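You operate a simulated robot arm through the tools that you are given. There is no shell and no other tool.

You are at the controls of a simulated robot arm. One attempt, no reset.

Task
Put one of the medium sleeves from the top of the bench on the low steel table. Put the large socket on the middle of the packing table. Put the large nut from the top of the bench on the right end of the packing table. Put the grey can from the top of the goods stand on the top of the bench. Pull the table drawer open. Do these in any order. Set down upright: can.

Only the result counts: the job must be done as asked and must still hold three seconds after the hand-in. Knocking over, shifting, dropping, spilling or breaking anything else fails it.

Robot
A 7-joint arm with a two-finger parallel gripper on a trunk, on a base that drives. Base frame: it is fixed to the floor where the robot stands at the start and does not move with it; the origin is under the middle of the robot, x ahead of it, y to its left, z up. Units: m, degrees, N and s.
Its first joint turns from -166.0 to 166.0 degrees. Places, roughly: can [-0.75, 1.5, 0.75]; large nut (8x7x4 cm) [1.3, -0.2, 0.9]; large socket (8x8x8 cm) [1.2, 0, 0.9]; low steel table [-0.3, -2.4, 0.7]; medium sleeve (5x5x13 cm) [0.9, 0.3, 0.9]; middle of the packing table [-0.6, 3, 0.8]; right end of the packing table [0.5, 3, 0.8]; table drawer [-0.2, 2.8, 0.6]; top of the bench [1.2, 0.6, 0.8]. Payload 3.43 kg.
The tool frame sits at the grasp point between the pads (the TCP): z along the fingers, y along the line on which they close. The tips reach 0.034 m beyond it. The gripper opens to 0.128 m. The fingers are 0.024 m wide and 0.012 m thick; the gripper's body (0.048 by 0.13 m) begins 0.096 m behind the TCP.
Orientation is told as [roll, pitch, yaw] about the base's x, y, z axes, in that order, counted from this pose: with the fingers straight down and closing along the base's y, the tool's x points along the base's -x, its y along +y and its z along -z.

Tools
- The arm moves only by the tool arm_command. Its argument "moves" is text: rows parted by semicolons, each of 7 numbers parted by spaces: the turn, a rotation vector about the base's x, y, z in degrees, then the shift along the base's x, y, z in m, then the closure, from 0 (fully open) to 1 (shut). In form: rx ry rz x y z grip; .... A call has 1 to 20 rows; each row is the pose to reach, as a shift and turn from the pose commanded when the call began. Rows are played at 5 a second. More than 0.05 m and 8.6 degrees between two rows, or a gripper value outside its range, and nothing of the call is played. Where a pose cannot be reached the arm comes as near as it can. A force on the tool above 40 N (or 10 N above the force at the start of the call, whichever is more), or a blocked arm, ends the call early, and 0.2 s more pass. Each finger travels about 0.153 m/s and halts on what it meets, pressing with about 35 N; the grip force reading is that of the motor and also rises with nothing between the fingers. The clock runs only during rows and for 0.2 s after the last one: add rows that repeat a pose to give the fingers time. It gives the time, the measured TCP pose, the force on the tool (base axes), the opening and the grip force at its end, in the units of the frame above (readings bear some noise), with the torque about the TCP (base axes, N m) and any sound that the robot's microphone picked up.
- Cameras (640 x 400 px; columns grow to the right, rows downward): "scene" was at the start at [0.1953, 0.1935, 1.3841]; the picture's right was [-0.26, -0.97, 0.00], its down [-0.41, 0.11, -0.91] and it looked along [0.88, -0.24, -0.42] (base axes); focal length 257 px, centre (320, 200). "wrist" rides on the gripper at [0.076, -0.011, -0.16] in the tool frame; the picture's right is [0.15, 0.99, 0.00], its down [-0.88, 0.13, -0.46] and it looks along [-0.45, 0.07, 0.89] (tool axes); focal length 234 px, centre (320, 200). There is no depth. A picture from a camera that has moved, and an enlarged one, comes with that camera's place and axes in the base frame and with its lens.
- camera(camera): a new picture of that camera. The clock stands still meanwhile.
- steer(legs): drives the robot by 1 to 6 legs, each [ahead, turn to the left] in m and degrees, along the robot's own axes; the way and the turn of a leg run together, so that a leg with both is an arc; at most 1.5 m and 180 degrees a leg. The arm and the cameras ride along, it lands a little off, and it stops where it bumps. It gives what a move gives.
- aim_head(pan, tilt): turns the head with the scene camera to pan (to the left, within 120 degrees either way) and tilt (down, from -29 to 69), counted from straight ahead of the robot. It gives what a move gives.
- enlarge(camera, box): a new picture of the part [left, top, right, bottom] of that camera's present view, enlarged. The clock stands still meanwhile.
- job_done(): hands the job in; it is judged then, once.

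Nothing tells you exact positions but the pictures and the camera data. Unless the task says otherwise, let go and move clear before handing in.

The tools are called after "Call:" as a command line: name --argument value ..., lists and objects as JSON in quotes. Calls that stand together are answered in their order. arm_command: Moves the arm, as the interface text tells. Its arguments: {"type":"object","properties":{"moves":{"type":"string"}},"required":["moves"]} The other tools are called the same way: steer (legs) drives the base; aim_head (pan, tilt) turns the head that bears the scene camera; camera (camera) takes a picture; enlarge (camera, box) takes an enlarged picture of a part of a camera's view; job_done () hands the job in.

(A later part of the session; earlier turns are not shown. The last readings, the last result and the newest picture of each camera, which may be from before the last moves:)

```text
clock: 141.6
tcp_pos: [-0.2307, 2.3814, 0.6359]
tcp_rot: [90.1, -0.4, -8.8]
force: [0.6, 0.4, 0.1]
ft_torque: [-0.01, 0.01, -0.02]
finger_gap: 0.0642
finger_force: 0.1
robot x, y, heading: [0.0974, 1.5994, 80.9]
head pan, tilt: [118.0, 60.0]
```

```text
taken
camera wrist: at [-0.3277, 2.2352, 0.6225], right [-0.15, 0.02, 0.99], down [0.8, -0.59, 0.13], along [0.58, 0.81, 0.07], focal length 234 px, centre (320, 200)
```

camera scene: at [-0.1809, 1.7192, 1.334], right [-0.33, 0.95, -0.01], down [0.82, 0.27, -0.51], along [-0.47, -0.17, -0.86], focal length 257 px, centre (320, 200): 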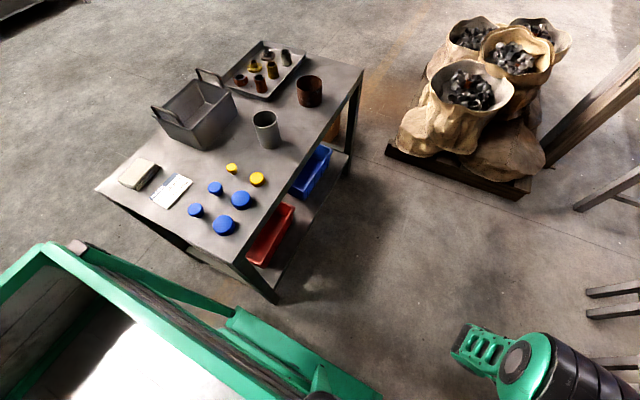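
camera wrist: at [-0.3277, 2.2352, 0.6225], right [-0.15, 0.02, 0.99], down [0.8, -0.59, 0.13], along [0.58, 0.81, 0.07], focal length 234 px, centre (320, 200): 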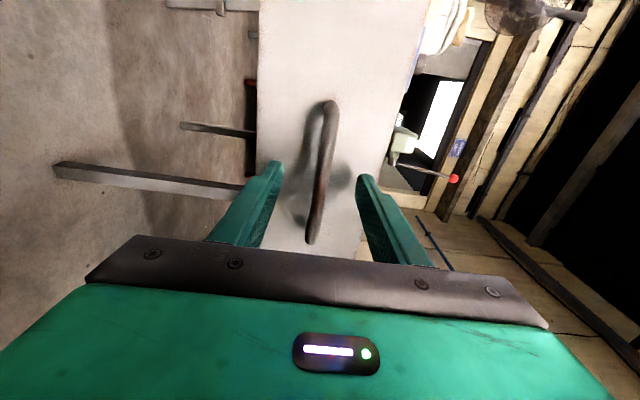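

Gap to the stand is ~7 cm and my side is parallel to it, so backing straight is fine. I back 0.12 m to free the fingers from the handle, then raise and un-pitch the tool.

Call:
steer --legs '[[-0.12, 0]]'

Call:
camera --camera "wrist"

Call:
aim_head --pan 20 --tilt 40

Call:
camera --camera "scene"

```text
clock: 142.9
tcp_pos: [-0.248, 2.2649, 0.6338]
tcp_rot: [90.2, -0.4, -8.8]
force: [-0.4, -0.2, -0.2]
ft_torque: [0.0, -0.02, 0.01]
finger_gap: 0.0641
finger_force: 0.1
robot x, y, heading: [0.0795, 1.4803, 81.4]
head pan, tilt: [118.0, 60.0]
```

```text
taken
camera wrist: at [-0.3462, 2.1183, 0.6225], right [-0.15, 0.02, 0.99], down [0.8, -0.59, 0.13], along [0.58, 0.81, 0.07], focal length 234 px, centre (320, 200)
```

wrist: 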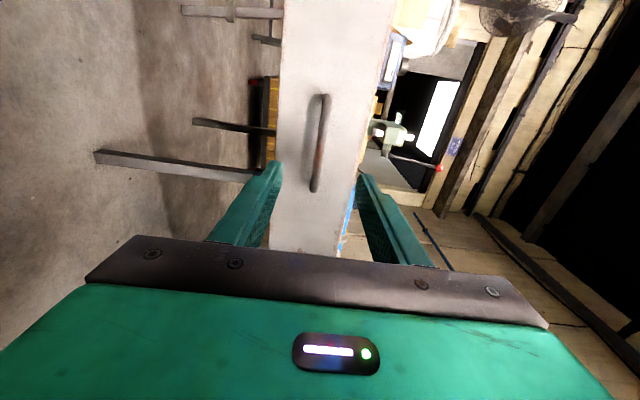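

```text
clock: 144.6
tcp_pos: [-0.251, 2.2559, 0.6433]
tcp_rot: [90.9, -0.3, -8.8]
force: [0.6, 0.2, -0.1]
ft_torque: [0.03, -0.03, 0.04]
finger_gap: 0.0638
finger_force: 0.1
robot x, y, heading: [0.077, 1.4781, 81.1]
head pan, tilt: [20.0, 40.0]
```

```text
taken
camera scene: at [-0.1526, 1.7077, 1.3592], right [0.98, 0.19, 0.0], down [0.12, -0.64, -0.76], along [-0.15, 0.74, -0.65], focal length 257 px, centre (320, 200)
```

scene: 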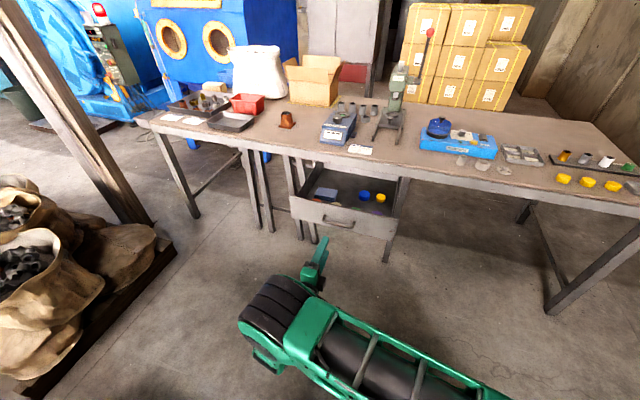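

The drawer is open and the gripper is clear. I un-pitch and raise the arm along the reverse of the earlier path.

Call:
arm_command --moves "-8.1 1.06 0 0 0 0.03 0.5; -16.2 2.1 0 0 0 0.06 0.5; -24.3 3.2 0 0.01 0 0.1 0.5; -32.4 4.2 0 0.02 0 0.14 0.5; -40.5 5.3 0 0.03 0 0.18 0.5; -40.5 5.3 0 0.04 0 0.22 0.5; -40.5 5.3 0 0.05 0 0.26 0.4; -40.5 5.3 0 0.06 0 0.30 0.3; -40.5 5.3 0 0.07 0 0.34 0.2; -40.5 5.3 0 0.08 0 0.38 0.1; -40.5 5.3 0 0.09 0 0.42 0; -40.5 5.3 0 0.09 0 0.46 0; -40.5 5.3 0 0.09 0 0.50 0; -40.5 5.3 0 0.09 0 0.53 0; -40.5 5.3 0 0.09 0 0.53 0"

Call:
camera --camera "scene"

```text
clock: 147.8
tcp_pos: [-0.1586, 2.2584, 1.1731]
tcp_rot: [50.1, -1.3, -8.3]
force: [-0.4, -0.8, -0.1]
ft_torque: [0.0, 0.02, 0.02]
finger_gap: 0.128
finger_force: 0.1
robot x, y, heading: [0.0785, 1.4848, 80.8]
head pan, tilt: [20.0, 40.0]
```

```text
taken
camera scene: at [-0.1525, 1.7077, 1.3592], right [0.98, 0.19, 0.0], down [0.12, -0.64, -0.76], along [-0.15, 0.74, -0.65], focal length 257 px, centre (320, 200)
```

scene: 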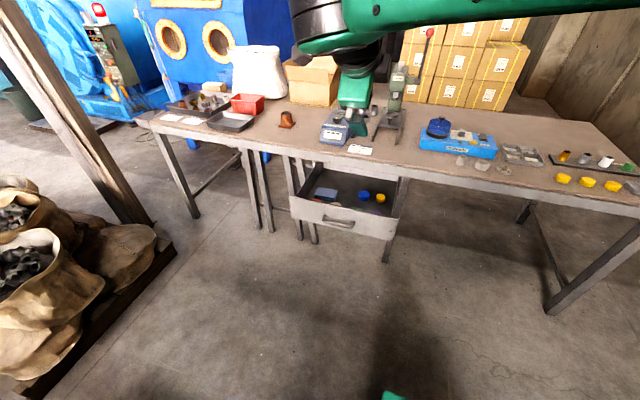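

Call:
arm_command --moves "-8.25 1.1 0 0.015 0 0 0; -16.5 2.2 0 0.03 0 0 0; -24.75 3.3 0 0.045 0 0 0; -33 4.4 0 0.06 0 0 0; -41.2 5.5 0 0.075 0 0 0; -49.5 6.6 0 0.09 0 0 0; -49.5 6.6 0 0.09 0 0 0"

Call:
arm_command --moves "0 0 8 0.015 0 0 0; 0 0 16 0.03 0 0 0; 0 0 24 0.045 0 0 0; 0 0 32 0.06 0 0 0; 0 0 40 0.075 0 0 0; 0 0 48 0.09 -0.01 0 0; 0 0 56 0.1 -0.02 0 0; 0 0 64 0.11 -0.03 0 0; 0 0 72 0.12 -0.04 0 0; 0 0 80 0.13 -0.05 0 0; 0 0 88 0.14 -0.06 0 0; 0 0 88 0.14 -0.06 0 0"

Call:
aim_head --pan 100 --tilt 45

Call:
camera --camera "scene"

```text
clock: 149.4
tcp_pos: [-0.0693, 2.2562, 1.1735]
tcp_rot: [0.1, -1.3, -7.0]
force: [0.3, 0.2, -0.3]
ft_torque: [0.02, -0.03, 0.0]
finger_gap: 0.1282
finger_force: 0.0
robot x, y, heading: [0.0813, 1.4817, 81.1]
head pan, tilt: [20.0, 40.0]
```

```text
clock: 152.0
tcp_pos: [0.07, 2.1971, 1.1739]
tcp_rot: [0.1, -1.3, 81.1]
force: [1.1, -0.5, 0.1]
ft_torque: [-0.02, 0.01, 0.0]
finger_gap: 0.1281
finger_force: 0.0
robot x, y, heading: [0.0792, 1.4819, 81.3]
head pan, tilt: [20.0, 40.0]
```

```text
clock: 153.5
tcp_pos: [0.0711, 2.1972, 1.1725]
tcp_rot: [0.2, -1.1, 80.8]
force: [-0.4, -0.2, 0.7]
ft_torque: [0.01, 0.0, -0.04]
finger_gap: 0.1282
finger_force: 0.1
robot x, y, heading: [0.0794, 1.4814, 81.0]
head pan, tilt: [100.0, 45.0]
```

```text
taken
camera scene: at [-0.2175, 1.6228, 1.3533], right [-0.02, 1.0, -0.01], down [0.71, 0.0, -0.71], along [-0.71, -0.02, -0.71], focal length 257 px, centre (320, 200)
```

scene: 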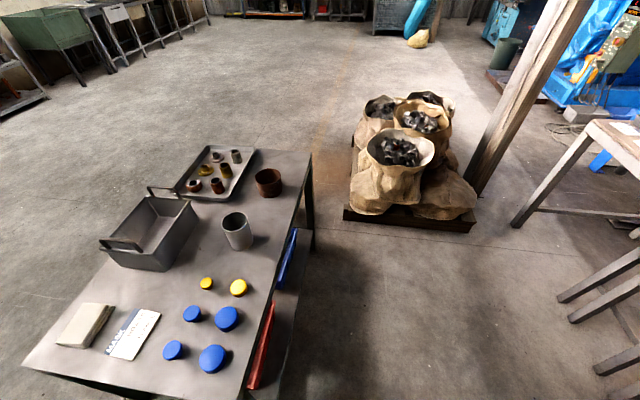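

The grey can stands at about (-0.687, 1.354) with its base at z ≈ 0.69, ~8 cm wide and ~11 cm tall. I'll go forward, swing, and reverse into the aisle so I end up facing the stand's right end.

Call:
steer --legs '[[0.42, 0], [0, 29], [-0.55, 0], [0, 70]]'

Call:
aim_head --pan 0 --tilt 40

Call:
camera --camera "scene"

```text
clock: 164.0
tcp_pos: [-0.365, 1.246, 1.1737]
tcp_rot: [0.2, -1.3, 179.5]
force: [-0.7, -0.9, -0.2]
ft_torque: [-0.01, 0.02, 0.0]
finger_gap: 0.1279
finger_force: 0.0
robot x, y, heading: [0.3444, 1.3752, 179.6]
head pan, tilt: [100.0, 45.0]
```

```text
clock: 165.8
tcp_pos: [-0.3503, 1.2467, 1.1822]
tcp_rot: [0.3, -1.8, 179.7]
force: [0.3, -0.3, -0.6]
ft_torque: [0.0, 0.01, -0.01]
finger_gap: 0.128
finger_force: 0.0
robot x, y, heading: [0.3449, 1.3814, 179.6]
head pan, tilt: [0.0, 40.0]
```

```text
taken
camera scene: at [0.1476, 1.1447, 1.3592], right [0.0, 1.0, 0.0], down [0.65, 0.0, -0.76], along [-0.76, 0.0, -0.65], focal length 257 px, centre (320, 200)
```

scene: 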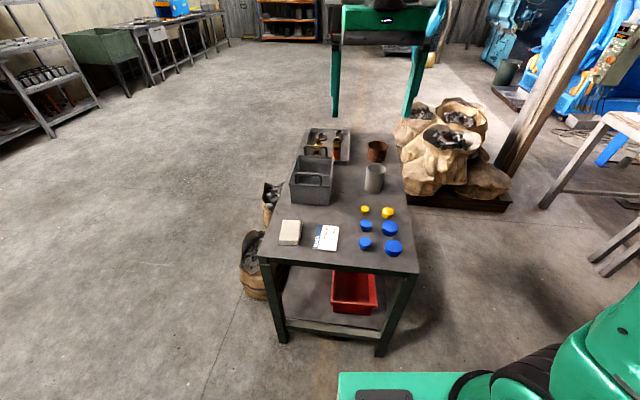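

I drive 0.15 m closer to the stand and bring the gripper above the can.

Call:
steer --legs '[[0.15, 0]]'

Call:
camera --camera "wrist"

Call:
enlarge --camera "scene" --box '[250, 110, 450, 270]'

```text
clock: 167.2
tcp_pos: [-0.5017, 1.247, 1.1818]
tcp_rot: [0.4, -1.9, 179.6]
force: [0.1, 0.7, 0.1]
ft_torque: [-0.02, -0.02, 0.01]
finger_gap: 0.1282
finger_force: 0.0
robot x, y, heading: [0.1887, 1.3822, 179.9]
head pan, tilt: [0.0, 40.0]
```

```text
taken
camera wrist: at [-0.4182, 1.2581, 1.3394], right [0.14, -0.99, 0.0], down [-0.87, -0.12, 0.49], along [-0.48, -0.07, -0.87], focal length 234 px, centre (320, 200)
```

wrist: 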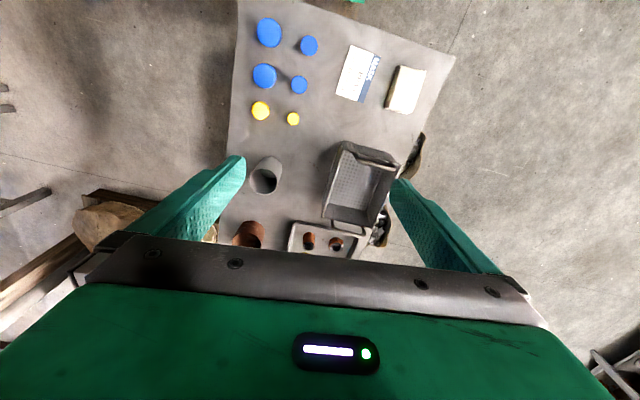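

```text
2.50 times, centred on (350, 190) of scene
camera zoom: at [-0.0036, 1.1455, 1.3592], right [0.0, 1.0, 0.0], down [0.65, 0.0, -0.76], along [-0.76, 0.0, -0.65], focal length 643 px, centre (245, 225)
```

zoom: 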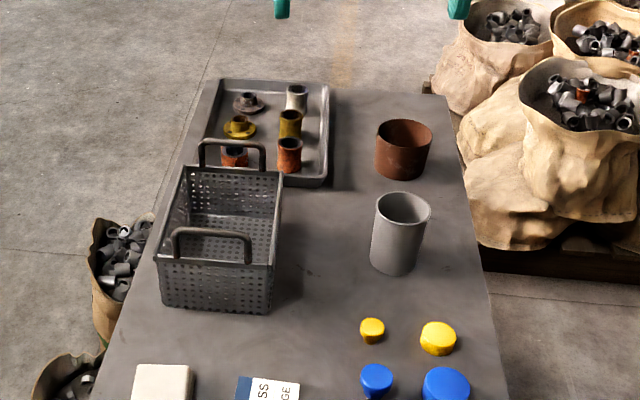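

Both cameras agree: can centre (-0.683, 1.36), top at z ≈ 0.81. I move above it and lower to just over the rim.

Call:
arm_command --moves "0 -0.5 0 -0.036 0.022 0 0; 0 -1 0 -0.072 0.045 0 0; 0 -1.9 0 -0.108 0.067 0 0; 0 -1.9 0 -0.144 0.09 0 0; 0 -1.9 0 -0.178 0.113 0 0; 0 -1.9 0 -0.178 0.113 -0.04 0; 0 -1.9 0 -0.178 0.113 -0.08 0; 0 -1.9 0 -0.178 0.113 -0.12 0; 0 -1.9 0 -0.178 0.113 -0.16 0; 0 -1.9 0 -0.178 0.113 -0.2 0; 0 -1.9 0 -0.178 0.113 -0.24 0; 0 -1.9 0 -0.178 0.113 -0.24 0"

Call:
camera --camera "wrist"

Call:
enlarge --camera "scene" --box '[270, 60, 470, 240]'

```text
clock: 169.8
tcp_pos: [-0.6664, 1.3611, 0.9489]
tcp_rot: [0.4, -0.9, 179.7]
force: [0.0, -0.6, 0.0]
ft_torque: [0.02, 0.0, 0.01]
finger_gap: 0.128
finger_force: 0.1
robot x, y, heading: [0.1921, 1.3791, 179.8]
head pan, tilt: [0.0, 40.0]
```

```text
taken
camera wrist: at [-0.585, 1.3718, 1.1079], right [0.14, -0.99, 0.0], down [-0.88, -0.12, 0.47], along [-0.46, -0.07, -0.88], focal length 234 px, centre (320, 200)
```

wrist: 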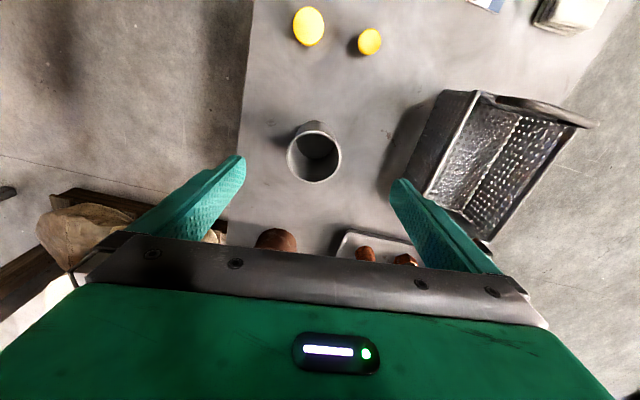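

```text
2.22 times, centred on (370, 150) of scene
camera zoom: at [-0.0036, 1.1454, 1.3592], right [0.0, 1.0, 0.0], down [0.65, 0.0, -0.76], along [-0.76, 0.0, -0.65], focal length 571 px, centre (209, 311)
```

zoom: 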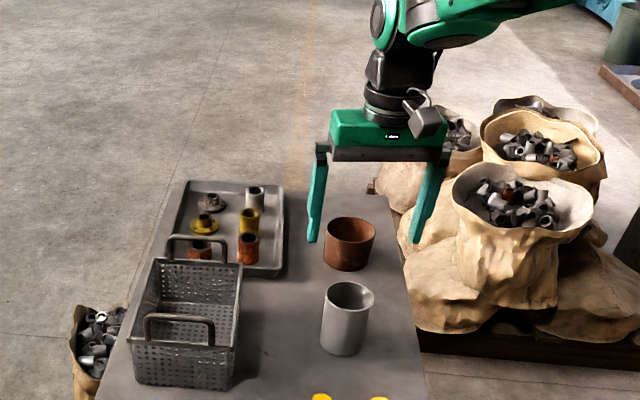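

Can rim centre reads (-0.682, 1.364). I trim position and tilt, then descend around the can.

Call:
arm_command --moves "0 -0.9 0 -0.016 0.003 -0.02 0; 0 -0.9 0 -0.016 0.003 -0.06 0; 0 -0.9 0 -0.016 0.003 -0.10 0; 0 -0.9 0 -0.016 0.003 -0.14 0; 0 -0.9 0 -0.016 0.003 -0.17 0; 0 -0.9 0 -0.016 0.003 -0.18 0; 0 -0.9 0 -0.016 0.003 -0.18 0"

Call:
camera --camera "wrist"

Call:
enlarge --camera "scene" --box '[300, 100, 440, 240]'

```text
clock: 171.4
tcp_pos: [-0.683, 1.3629, 0.7689]
tcp_rot: [0.4, 0.2, 179.6]
force: [-0.4, 0.5, -0.9]
ft_torque: [0.02, 0.06, -0.03]
finger_gap: 0.128
finger_force: 0.0
robot x, y, heading: [0.1886, 1.3827, 179.8]
head pan, tilt: [0.0, 40.0]
```

```text
taken
camera wrist: at [-0.6036, 1.3742, 0.9292], right [0.14, -0.99, 0.0], down [-0.88, -0.12, 0.45], along [-0.45, -0.07, -0.89], focal length 234 px, centre (320, 200)
```

wrist: 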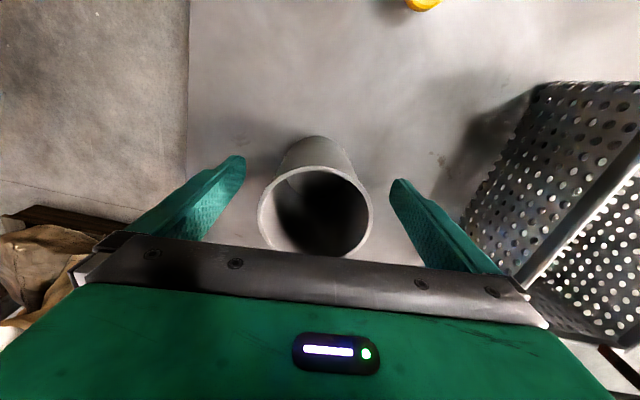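

```text
2.86 times, centred on (370, 170) of scene
camera zoom: at [-0.0037, 1.1454, 1.3592], right [0.0, 1.0, 0.0], down [0.65, 0.0, -0.76], along [-0.76, 0.0, -0.65], focal length 734 px, centre (177, 286)
```

zoom: 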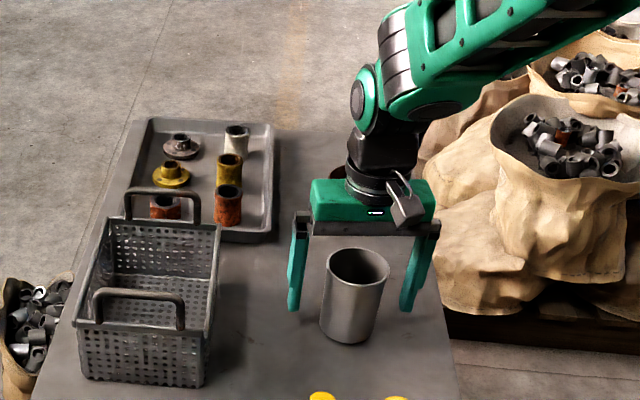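

The can sits centred between the fingers. Closing.

Call:
arm_command --moves "0 0 0 0 0 0 0.2; 0 0 0 0 0 0 0.4; 0 0 0 0 0 0 0.6; 0 0 0 0 0 0 0.8; 0 0 0 0 0 0 0.8; 0 0 0 0 0 0 0.8"

```text
clock: 172.8
tcp_pos: [-0.6805, 1.3648, 0.7688]
tcp_rot: [0.3, 0.1, 179.5]
force: [-0.8, 0.4, 1.3]
ft_torque: [-0.02, 0.01, -0.03]
finger_gap: 0.0699
finger_force: 34.9
robot x, y, heading: [0.1943, 1.3784, 179.5]
head pan, tilt: [0.0, 40.0]
```

Can gripped (70 mm). Lift straight up.

Call:
arm_command --moves "0 0 0 0 0 0.015 0.8; 0 0 0 0 0 0.04 0.8; 0 0 0 0 0 0.08 0.8; 0 0 0 0 0 0.12 0.8; 0 0 0 0 0 0.16 0.8; 0 0 0 0 0 0.2 0.8; 0 0 0 0 0 0.24 0.8; 0 0 0 0 0 0.28 0.8; 0 0 0 0 0 0.32 0.8; 0 0 0 0 0 0.36 0.8; 0 0 0 0 0 0.4 0.8; 0 0 0 0 0 0.4 0.8"

Call:
camera --camera "scene"

Call:
camera --camera "wrist"

```text
clock: 175.4
tcp_pos: [-0.6806, 1.3645, 1.1701]
tcp_rot: [0.3, 0.1, 179.7]
force: [-0.8, 0.1, -1.2]
ft_torque: [0.0, 0.03, -0.04]
finger_gap: 0.07
finger_force: 34.3
robot x, y, heading: [0.1918, 1.3773, 179.8]
head pan, tilt: [0.0, 40.0]
```

```text
taken
camera scene: at [-0.0038, 1.1454, 1.3592], right [0.0, 1.0, 0.0], down [0.65, 0.0, -0.76], along [-0.76, 0.0, -0.65], focal length 257 px, centre (320, 200)
```

scene: 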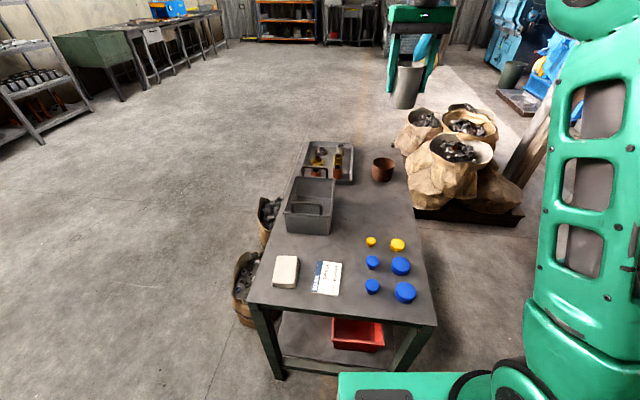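

```text
taken
camera wrist: at [-0.6028, 1.3753, 1.3312], right [0.14, -0.99, 0.0], down [-0.88, -0.12, 0.45], along [-0.45, -0.07, -0.89], focal length 234 px, centre (320, 200)
```

wrist: 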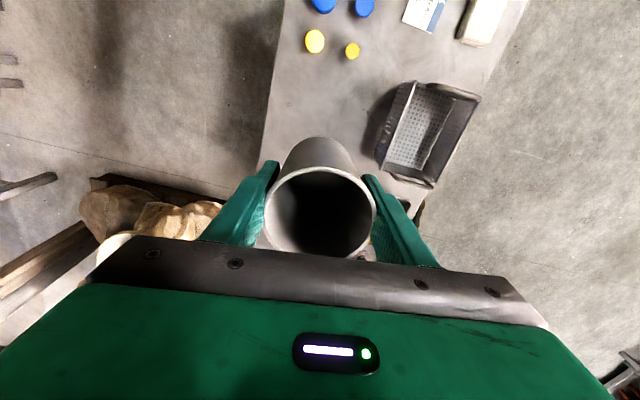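

Can is up, held level. I pull it closer, back away from the stand, then drive down the aisle toward the bench.

Call:
arm_command --moves "0 0 0 0.04 0 0 0.8; 0 0 0 0.08 0 0 0.8; 0 0 0 0.12 0 0 0.8; 0 0 0 0.16 0 0 0.8; 0 0 0 0.2 0 0 0.8; 0 0 0 0.24 0 0 0.8; 0 0 0 0.24 0 0 0.8"

Call:
steer --legs '[[-0.1, 0], [0, 90], [1.0, 0], [0, 83]]'

Call:
aim_head --pan 0 --tilt 35

Call:
camera --camera "scene"

```text
clock: 177.0
tcp_pos: [-0.4415, 1.3623, 1.1719]
tcp_rot: [0.4, 0.1, 179.7]
force: [0.1, 0.3, -0.1]
ft_torque: [0.0, 0.0, 0.01]
finger_gap: 0.0697
finger_force: 34.6
robot x, y, heading: [0.1883, 1.3794, 179.9]
head pan, tilt: [0.0, 40.0]
```

```text
clock: 191.5
tcp_pos: [0.9318, 0.3247, 1.1732]
tcp_rot: [0.2, 0.2, -5.2]
force: [-0.7, -0.9, -1.6]
ft_torque: [0.02, -0.01, -0.02]
finger_gap: 0.0689
finger_force: 35.0
robot x, y, heading: [0.3018, 0.3429, -4.9]
head pan, tilt: [0.0, 40.0]
```

```text
clock: 192.2
tcp_pos: [0.9181, 0.325, 1.1793]
tcp_rot: [0.2, -0.6, -5.3]
force: [-0.4, -0.1, -1.2]
ft_torque: [0.03, 0.0, 0.01]
finger_gap: 0.0686
finger_force: 34.8
robot x, y, heading: [0.2993, 0.3417, -5.0]
head pan, tilt: [0.0, 35.0]
```

```text
taken
camera scene: at [0.5155, 0.5591, 1.3666], right [-0.09, -1.0, 0.0], down [-0.58, 0.05, -0.81], along [0.81, -0.07, -0.59], focal length 257 px, centre (320, 200)
```

scene: 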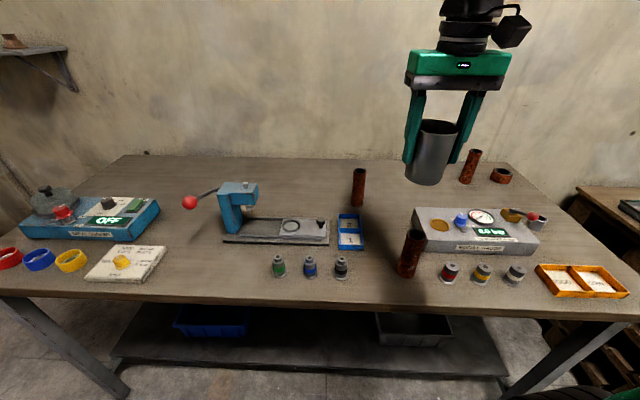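

From here I see a clear patch on the bench behind the gauge's left end, around (1.20, 0.20), well away from the sleeves. I move the can over it at height.

Call:
arm_command --moves "0 0 0 0.036 -0.016 0 0.8; 0 0 0 0.072 -0.032 0 0.8; 0 0 0 0.108 -0.048 0 0.8; 0 0 0 0.144 -0.064 0 0.8; 0 0.3 0 0.18 -0.08 0 0.8; 0 0.6 0 0.216 -0.096 0 0.8; 0 0.6 0 0.252 -0.112 0 0.8; 0 0.6 0 0.285 -0.125 0 0.8; 0 0.6 0 0.285 -0.125 0 0.8"

Call:
camera --camera "wrist"

Call:
camera --camera "scene"

```text
clock: 194.2
tcp_pos: [1.2041, 0.2016, 1.1786]
tcp_rot: [0.2, -0.1, -5.4]
force: [0.3, 0.0, -1.4]
ft_torque: [-0.02, 0.0, -0.01]
finger_gap: 0.0692
finger_force: 35.6
robot x, y, heading: [0.3014, 0.3369, -5.3]
head pan, tilt: [0.0, 35.0]
```

```text
taken
camera wrist: at [1.1301, 0.1965, 1.3391], right [-0.05, 1.0, 0.0], down [0.89, 0.05, 0.46], along [0.45, 0.03, -0.89], focal length 234 px, centre (320, 200)
```

wrist: 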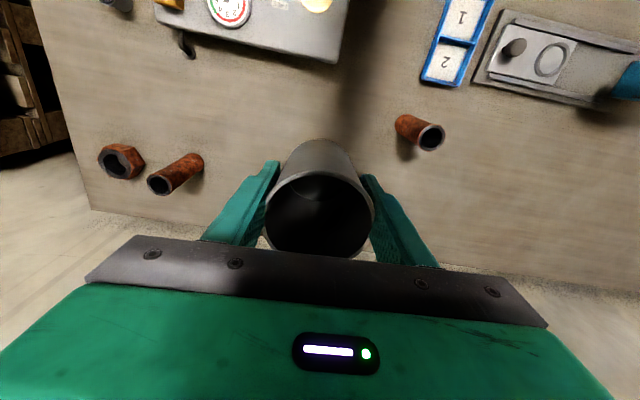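

```text
taken
camera scene: at [0.5157, 0.559, 1.3667], right [-0.09, -1.0, 0.0], down [-0.58, 0.05, -0.81], along [0.81, -0.07, -0.58], focal length 257 px, centre (320, 200)
```

scene: 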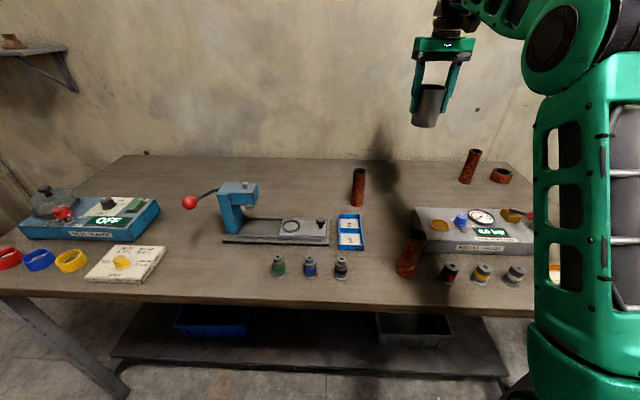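

Clear on all sides. I lower to a few cm above the bench.

Call:
arm_command --moves "0 0 0 0 0 -0.04 0.8; 0 0 0 0 0 -0.08 0.8; 0 0 0 0 0 -0.12 0.8; 0 0 0 0 0 -0.16 0.8; 0 0 0 0 0 -0.2 0.8; 0 0 0 0 0 -0.235 0.8; 0 0 0 0 0 -0.235 0.8"

Call:
enlarge --camera "scene" --box '[330, 100, 530, 260]'

```text
clock: 195.8
tcp_pos: [1.202, 0.2022, 0.9437]
tcp_rot: [0.3, 0.0, -5.3]
force: [-0.8, -0.3, -1.2]
ft_torque: [0.0, -0.03, -0.01]
finger_gap: 0.0687
finger_force: 35.2
robot x, y, heading: [0.2981, 0.3442, -5.2]
head pan, tilt: [0.0, 35.0]
```

```text
2.50 times, centred on (430, 180) of scene
camera zoom: at [0.5156, 0.559, 1.3667], right [-0.09, -1.0, 0.0], down [-0.58, 0.05, -0.81], along [0.81, -0.07, -0.58], focal length 643 px, centre (45, 250)
```

zoom: 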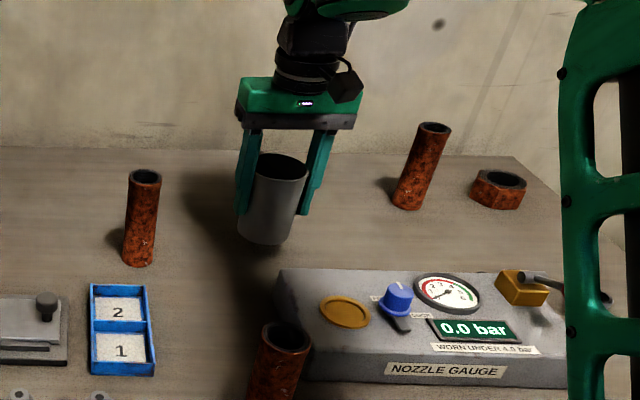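

Call:
arm_command --moves "0 0 0 0 0 -0.006 0.8; 0 0 0 0 0 -0.012 0.8; 0 0 0 0 0 -0.018 0.8; 0 0 0 0 0 -0.022 0.8; 0 0 0 0 0 -0.022 0.8"

Call:
enlarge --camera "scene" --box '[390, 150, 480, 220]'

```text
clock: 197.0
tcp_pos: [1.2021, 0.2013, 0.922]
tcp_rot: [0.2, 0.1, -5.3]
force: [0.0, -0.4, -1.4]
ft_torque: [-0.01, -0.01, 0.04]
finger_gap: 0.0686
finger_force: 35.3
robot x, y, heading: [0.3008, 0.3462, -5.1]
head pan, tilt: [0.0, 35.0]
```

```text
5.71 times, centred on (435, 185) of scene
camera zoom: at [0.5157, 0.559, 1.3667], right [-0.09, -1.0, 0.0], down [-0.58, 0.05, -0.81], along [0.81, -0.07, -0.58], focal length 1469 px, centre (-337, 286)
```

zoom: 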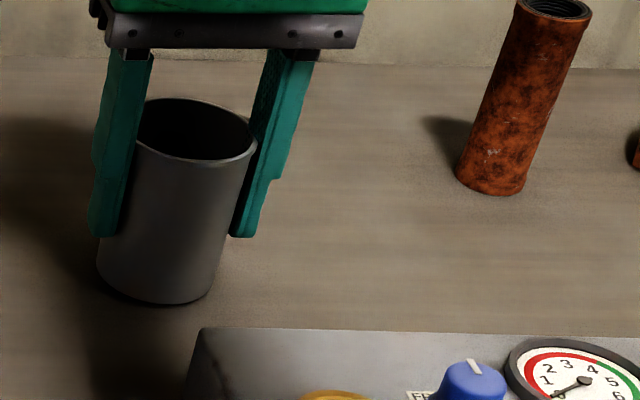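

Nearly down. Lowering in 2–3 mm steps watching for contact.

Call:
arm_command --moves "0 0 0 0 0 -0.003 0.8; 0 0 0 0 0 -0.006 0.8; 0 0 0 0 0 -0.006 0.8"

Call:
arm_command --moves "0 0 0 0 0 -0.002 0.8; 0 0 0 0 0 -0.004 0.8; 0 0 0 0 0 -0.004 0.8"

```text
clock: 197.8
tcp_pos: [1.2027, 0.2006, 0.9191]
tcp_rot: [0.2, -0.2, -5.4]
force: [-1.5, 0.0, 17.4]
ft_torque: [-0.28, 0.3, -0.1]
finger_gap: 0.0688
finger_force: 34.6
robot x, y, heading: [0.298, 0.3414, -5.0]
head pan, tilt: [0.0, 35.0]
```

```text
clock: 198.6
tcp_pos: [1.2031, 0.2005, 0.9141]
tcp_rot: [0.3, -0.1, -5.2]
force: [0.7, -0.1, 26.3]
ft_torque: [-0.2, -0.21, -0.26]
finger_gap: 0.068
finger_force: 34.6
robot x, y, heading: [0.2976, 0.3416, -4.9]
head pan, tilt: [0.0, 35.0]
```

Contact made. I ease off slightly and open the fingers.

Call:
arm_command --moves "0 0 0 0 0 0.002 0.8; 0 0 0 0 0 0.002 0.4; 0 0 0 0 0 0.002 0.2; 0 0 0 0 0 0.002 0; 0 0 0 0 0 0.002 0"

Call:
arm_command --moves "0 0 0 0 0 0.02 0; 0 0 0 0 0 0.05 0; 0 0 0 0 0 0.09 0; 0 0 0 0 0 0.13 0; 0 0 0 0 0 0.17 0; 0 0 0 0 0 0.21 0; 0 0 0 0 0 0.25 0; 0 0 0 0 0 0.25 0"

Call:
camera --camera "scene"

Call:
camera --camera "wrist"

```text
clock: 199.8
tcp_pos: [1.204, 0.2018, 0.9148]
tcp_rot: [0.2, 0.0, -5.3]
force: [-0.1, -0.4, 0.3]
ft_torque: [0.02, -0.02, -0.01]
finger_gap: 0.1281
finger_force: 0.1
robot x, y, heading: [0.3018, 0.3424, -4.9]
head pan, tilt: [0.0, 35.0]
```

```text
clock: 201.6
tcp_pos: [1.2044, 0.2022, 1.1635]
tcp_rot: [0.2, 0.0, -5.3]
force: [0.5, 0.3, 0.3]
ft_torque: [-0.01, 0.02, 0.0]
finger_gap: 0.1279
finger_force: 0.0
robot x, y, heading: [0.3006, 0.3433, -5.1]
head pan, tilt: [0.0, 35.0]
```

```text
taken
camera scene: at [0.5156, 0.559, 1.3667], right [-0.09, -1.0, 0.0], down [-0.58, 0.05, -0.81], along [0.81, -0.07, -0.58], focal length 257 px, centre (320, 200)
```

scene: 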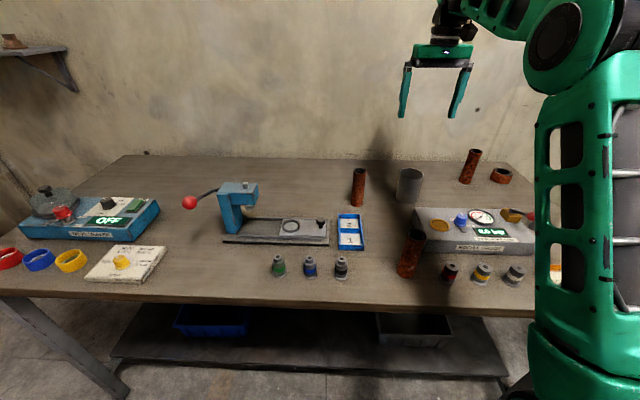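

```text
taken
camera wrist: at [1.1307, 0.1966, 1.325], right [-0.05, 1.0, 0.0], down [0.89, 0.05, 0.46], along [0.45, 0.03, -0.89], focal length 234 px, centre (320, 200)
```

wrist: 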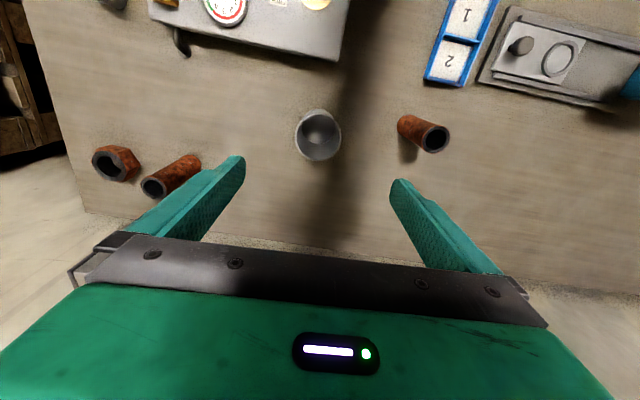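

The can stands upright on the bench and is released. Next the near sleeve: I back up a little, then bring the gripper above it with a 40° yaw so the fingers avoid the red nozzle and the gauge.

Call:
steer --legs '[[-0.1, 0]]'

Call:
arm_command --moves "0 0 -8 -0.035 0.012 0 0.1; 0 0 -16 -0.07 0.025 0 0.2; 0 0 -24 -0.105 0.038 0 0.3; 0 0 -32 -0.14 0.05 0 0.3; 0 0 -40 -0.175 0.06 0 0.3; 0 0 -40 -0.2 0.075 0 0.3; 0 0 -40 -0.22 0.09 0 0.3; 0 0 -40 -0.22 0.10 0 0.3; 0 0 -40 -0.22 0.10 0 0.3"

Call:
camera --camera "wrist"

Call:
aim_head --pan -10 --tilt 40

Call:
camera --camera "scene"

```text
clock: 202.7
tcp_pos: [1.1032, 0.2108, 1.1644]
tcp_rot: [0.3, -0.1, -5.3]
force: [-1.2, -0.3, -0.3]
ft_torque: [-0.03, 0.0, 0.02]
finger_gap: 0.1279
finger_force: 0.0
robot x, y, heading: [0.1967, 0.356, -5.3]
head pan, tilt: [0.0, 35.0]
```

```text
clock: 204.7
tcp_pos: [0.8717, 0.3126, 1.1756]
tcp_rot: [0.1, -0.8, -45.2]
force: [0.4, 0.1, 0.2]
ft_torque: [-0.03, 0.01, 0.01]
finger_gap: 0.0896
finger_force: 0.0
robot x, y, heading: [0.1966, 0.3515, -5.1]
head pan, tilt: [0.0, 35.0]
```

```text
taken
camera wrist: at [0.8103, 0.3596, 1.335], right [0.6, 0.8, 0.0], down [0.71, -0.53, 0.47], along [0.37, -0.28, -0.88], focal length 234 px, centre (320, 200)
```

wrist: 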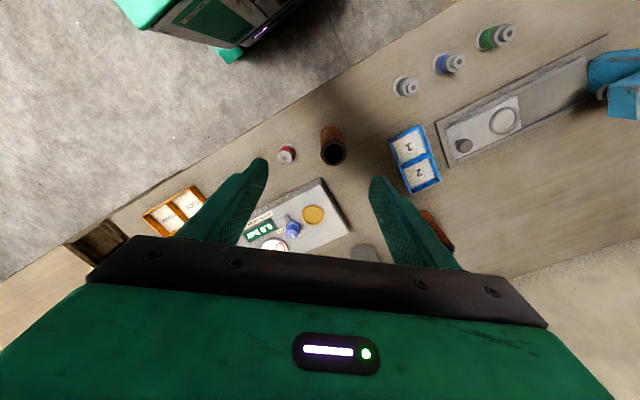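

```text
clock: 205.4
tcp_pos: [0.8716, 0.313, 1.1758]
tcp_rot: [0.2, -0.9, -45.3]
force: [0.2, -0.1, -0.6]
ft_torque: [0.02, 0.0, -0.01]
finger_gap: 0.0896
finger_force: 0.1
robot x, y, heading: [0.1974, 0.3536, -5.0]
head pan, tilt: [-10.0, 40.0]
```

```text
taken
camera scene: at [0.4085, 0.5538, 1.3592], right [-0.26, -0.97, 0.0], down [-0.63, 0.17, -0.76], along [0.73, -0.2, -0.65], focal length 257 px, centre (320, 200)
```

scene: 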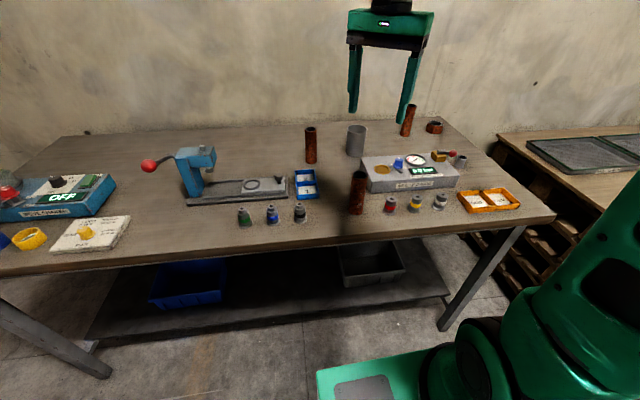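

Sleeve A triangulates to (0.891, 0.315) with good finger clearances. I centre over it, level the tool and descend to mid-height.

Call:
arm_command --moves "0.3 0.3 0 0.01 0.001 -0.02 0.3; 0.64 0.64 0 0.019 0.002 -0.06 0.3; 0.64 0.64 0 0.019 0.002 -0.1 0.3; 0.64 0.64 0 0.019 0.002 -0.13 0.3; 0.64 0.64 0 0.019 0.002 -0.13 0.3"

Call:
camera --camera "wrist"

Call:
enlarge --camera "scene" --box '[290, 80, 470, 230]'

```text
clock: 206.7
tcp_pos: [0.887, 0.3159, 1.0445]
tcp_rot: [0.1, 0.1, -45.3]
force: [-0.7, -0.4, 0.1]
ft_torque: [-0.02, 0.0, -0.02]
finger_gap: 0.0897
finger_force: 0.0
robot x, y, heading: [0.1979, 0.3523, -5.0]
head pan, tilt: [-10.0, 40.0]
```

```text
taken
camera wrist: at [0.8279, 0.3602, 1.2053], right [0.6, 0.8, 0.0], down [0.71, -0.54, 0.45], along [0.36, -0.27, -0.89], focal length 234 px, centre (320, 200)
```

wrist: 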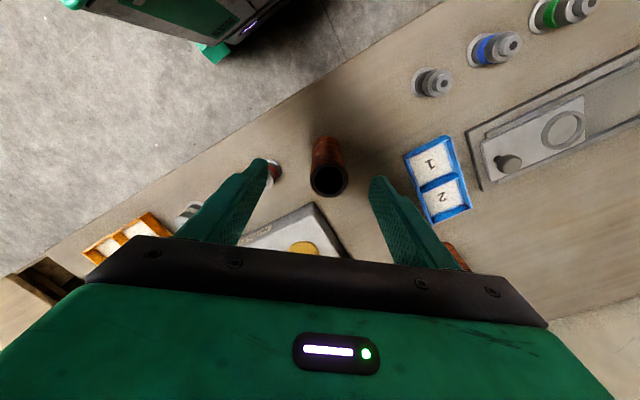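

```text
2.67 times, centred on (380, 155) of scene
camera zoom: at [0.4085, 0.5538, 1.3592], right [-0.26, -0.97, 0.0], down [-0.63, 0.17, -0.76], along [0.73, -0.2, -0.65], focal length 686 px, centre (160, 320)
```

zoom: 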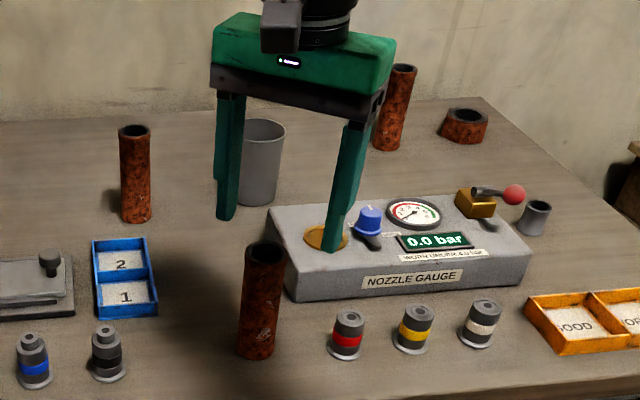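

Call:
arm_command --moves "0 0 0 0.011 -0.002 -0.01 0.3; 0 0 0 0.011 -0.002 -0.04 0.3; 0 0 0 0.011 -0.002 -0.08 0.3; 0 0 0 0.011 -0.002 -0.108 0.3; 0 0 0 0.011 -0.002 -0.108 0.3"

Call:
camera --camera "wrist"

Call:
enlarge --camera "scene" --box '[290, 120, 440, 240]'

```text
clock: 207.8
tcp_pos: [0.8977, 0.3115, 0.9373]
tcp_rot: [0.0, 0.2, -45.2]
force: [0.1, -0.3, 0.5]
ft_torque: [0.03, -0.01, 0.03]
finger_gap: 0.0897
finger_force: 0.0
robot x, y, heading: [0.2013, 0.3531, -5.0]
head pan, tilt: [-10.0, 40.0]
```

```text
taken
camera wrist: at [0.8389, 0.3572, 1.0974], right [0.6, 0.8, 0.0], down [0.71, -0.54, 0.45], along [0.36, -0.27, -0.89], focal length 234 px, centre (320, 200)
```

wrist: 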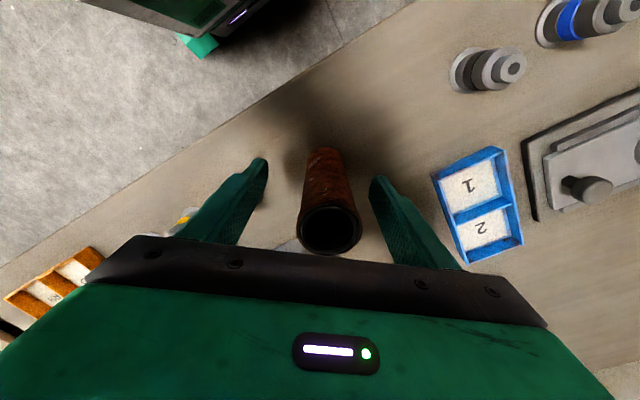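

```text
3.33 times, centred on (365, 180) of scene
camera zoom: at [0.4085, 0.5538, 1.3592], right [-0.26, -0.97, 0.0], down [-0.63, 0.17, -0.76], along [0.73, -0.2, -0.65], focal length 857 px, centre (170, 267)
```

zoom: 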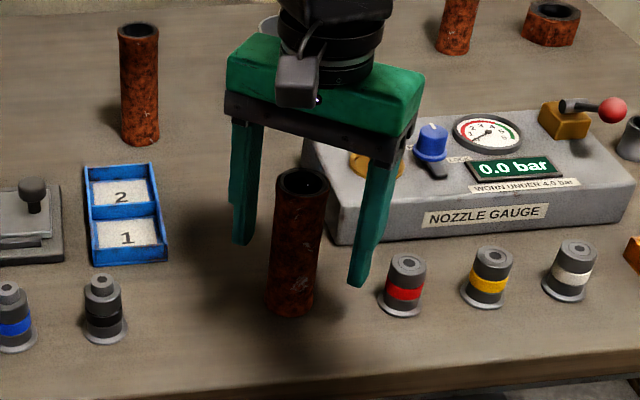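

Well centred between the fingers. Close and lift.

Call:
arm_command --moves "0 0 0 0 0 0 0.45; 0 0 0 0 0 0 0.6; 0 0 0 0 0 0 0.8; 0 0 0 0 0 0 0.9; 0 0 0 0 0 0 0.9"

Call:
arm_command --moves "0 0 0 0 0 0.015 0.9; 0 0 0 0 0 0.04 0.9; 0 0 0 0 0 0.08 0.9; 0 0 0 0 0 0.12 0.9; 0 0 0 0 0 0.16 0.9; 0 0 0 0 0 0.2 0.9; 0 0 0 0 0 0.24 0.9; 0 0 0 0 0 0.24 0.9"

Call:
camera --camera "scene"

```text
clock: 209.1
tcp_pos: [0.899, 0.3115, 0.9365]
tcp_rot: [0.1, 0.3, -45.3]
force: [2.0, 0.1, 0.3]
ft_torque: [0.04, -0.15, 0.07]
finger_gap: 0.0404
finger_force: 35.0
robot x, y, heading: [0.1952, 0.3499, -5.2]
head pan, tilt: [-10.0, 40.0]
```

```text
clock: 210.8
tcp_pos: [0.9016, 0.3126, 1.1782]
tcp_rot: [0.0, 0.2, -45.3]
force: [0.2, 0.7, -5.9]
ft_torque: [0.03, 0.04, -0.01]
finger_gap: 0.0397
finger_force: 35.0
robot x, y, heading: [0.1976, 0.3471, -5.1]
head pan, tilt: [-10.0, 40.0]
```

```text
taken
camera scene: at [0.4087, 0.5538, 1.3592], right [-0.26, -0.97, 0.0], down [-0.63, 0.17, -0.76], along [0.73, -0.2, -0.65], focal length 257 px, centre (320, 200)
```

scene: 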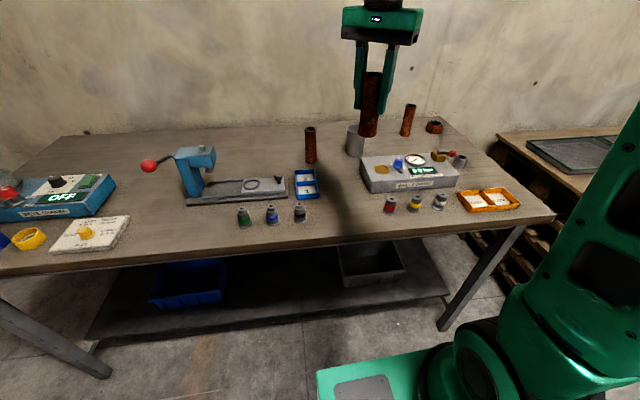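

Sleeve held (40 mm, ~0.6 kg). I turn right and drive toward the low steel table, then look at its top for a free spot.

Call:
steer --legs '[[0, -90], [1.2, 0]]'

Call:
aim_head --pan 0 --tilt 25

Call:
camera --camera "scene"

```text
clock: 221.4
tcp_pos: [0.0132, -1.5365, 1.1775]
tcp_rot: [0.1, 0.2, -136.2]
force: [-1.0, 0.2, -6.2]
ft_torque: [0.04, -0.07, 0.01]
finger_gap: 0.039
finger_force: 35.6
robot x, y, heading: [0.065, -0.8313, -96.2]
head pan, tilt: [-10.0, 40.0]
```

```text
clock: 222.2
tcp_pos: [0.0135, -1.5219, 1.1862]
tcp_rot: [0.5, -0.5, -136.2]
force: [1.0, -1.2, -5.5]
ft_torque: [0.02, -0.05, -0.01]
finger_gap: 0.0389
finger_force: 35.5
robot x, y, heading: [0.0636, -0.8321, -96.0]
head pan, tilt: [0.0, 25.0]
```

```text
taken
camera scene: at [0.2752, -1.0581, 1.3823], right [-0.99, 0.11, 0.0], down [0.05, 0.43, -0.9], along [-0.1, -0.89, -0.44], focal length 257 px, centre (320, 200)
```

scene: 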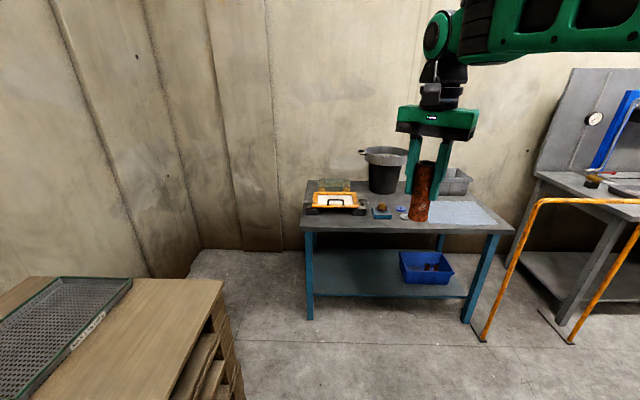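

The low steel table's front edge runs from about (0.25, -2.16) to (-0.76, -1.98). I move nearer and square up, then inspect its top.

Call:
steer --legs '[[0, -15], [0.55, 0], [0, 11]]'

Call:
aim_head --pan 0 --tilt 40

Call:
camera --camera "scene"

Call:
camera --camera "wrist"

```text
clock: 227.2
tcp_pos: [-0.2365, -2.032, 1.1854]
tcp_rot: [0.4, -0.5, -140.5]
force: [0.3, 0.1, -6.5]
ft_torque: [0.03, -0.04, -0.03]
finger_gap: 0.0386
finger_force: 34.8
robot x, y, heading: [-0.1403, -1.351, -100.2]
head pan, tilt: [0.0, 25.0]
```

```text
clock: 227.9
tcp_pos: [-0.2341, -2.0169, 1.1939]
tcp_rot: [1.0, -1.1, -140.5]
force: [-0.3, -0.4, -6.3]
ft_torque: [0.04, -0.06, 0.01]
finger_gap: 0.0385
finger_force: 35.1
robot x, y, heading: [-0.1439, -1.3501, -100.3]
head pan, tilt: [0.0, 40.0]
```

```text
taken
camera scene: at [0.0555, -1.5799, 1.3592], right [-0.98, 0.18, 0.0], down [0.12, 0.64, -0.76], along [-0.14, -0.75, -0.65], focal length 257 px, centre (320, 200)
```

scene: 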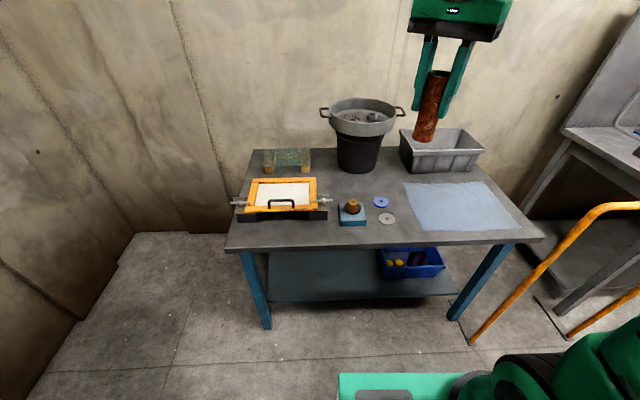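

```text
taken
camera wrist: at [-0.1802, -1.9566, 1.353], right [0.74, -0.67, 0.01], down [-0.59, -0.65, 0.47], along [-0.31, -0.36, -0.88], focal length 234 px, centre (320, 200)
```

wrist: 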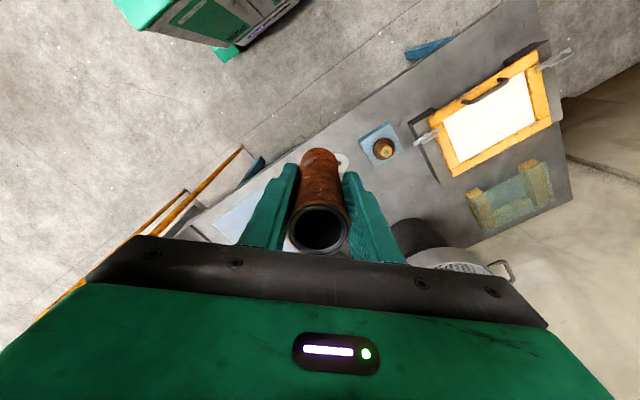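

The table has an orange frame (left), pot (back), bin, mat (right), teal block and two washers. The front strip left of the teal block looks free; I zoom in to size it.

Call:
enlarge --camera "scene" --box '[220, 140, 420, 265]'

```text
3.20 times, centred on (320, 202) of scene
camera zoom: at [0.0555, -1.5799, 1.3592], right [-0.98, 0.18, 0.0], down [0.12, 0.64, -0.76], along [-0.14, -0.75, -0.65], focal length 823 px, centre (320, 192)
```

zoom: 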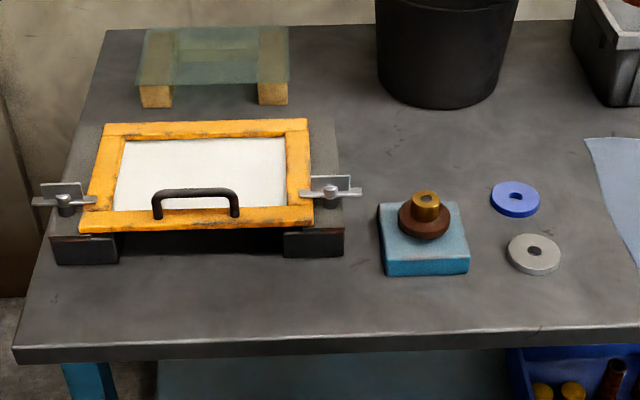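

The strip in front of the orange frame is ~11 cm deep; I'll stand the sleeve at about (0.04, -2.168). I carry it over there at height, rotating the tool square to the table.

Call:
arm_command --moves "0 0 5 0.035 -0.019 0 0.9; 0 0 10 0.07 -0.038 0 0.9; 0 0 15 0.105 -0.057 0 0.9; 0 0 20 0.14 -0.076 0 0.9; 0 0 25 0.175 -0.095 0 0.9; 0 0 30 0.21 -0.114 0 0.9; 0 0 35 0.245 -0.133 0 0.9; 0 0 40 0.274 -0.151 0 0.9; 0 0 40 0.274 -0.151 0 0.9"

Call:
camera --camera "wrist"

Call:
camera --camera "scene"

```text
clock: 229.9
tcp_pos: [0.0406, -2.1673, 1.1927]
tcp_rot: [1.0, -0.9, -100.4]
force: [-0.4, 0.8, -6.1]
ft_torque: [0.07, 0.0, -0.01]
finger_gap: 0.0388
finger_force: 34.6
robot x, y, heading: [-0.1432, -1.3471, -100.0]
head pan, tilt: [0.0, 40.0]
```

```text
taken
camera wrist: at [0.043, -2.0888, 1.3522], right [1.0, -0.03, 0.01], down [-0.04, -0.88, 0.47], along [0.0, -0.47, -0.88], focal length 234 px, centre (320, 200)
```

wrist: 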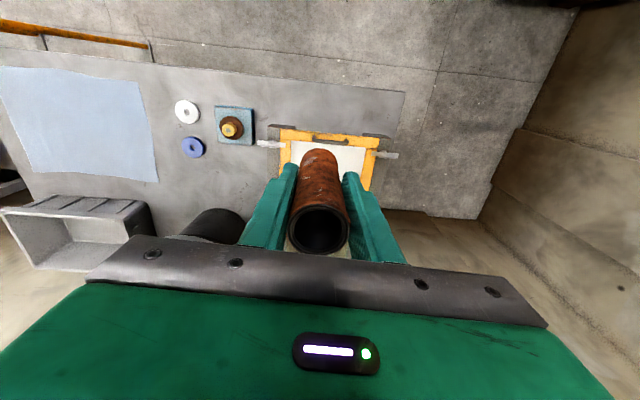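

```text
taken
camera scene: at [0.0556, -1.5801, 1.3591], right [-0.98, 0.18, 0.0], down [0.12, 0.64, -0.76], along [-0.14, -0.74, -0.65], focal length 257 px, centre (320, 200)
```

scene: 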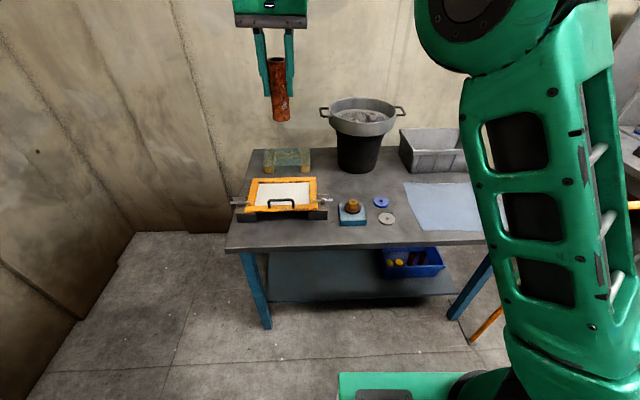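

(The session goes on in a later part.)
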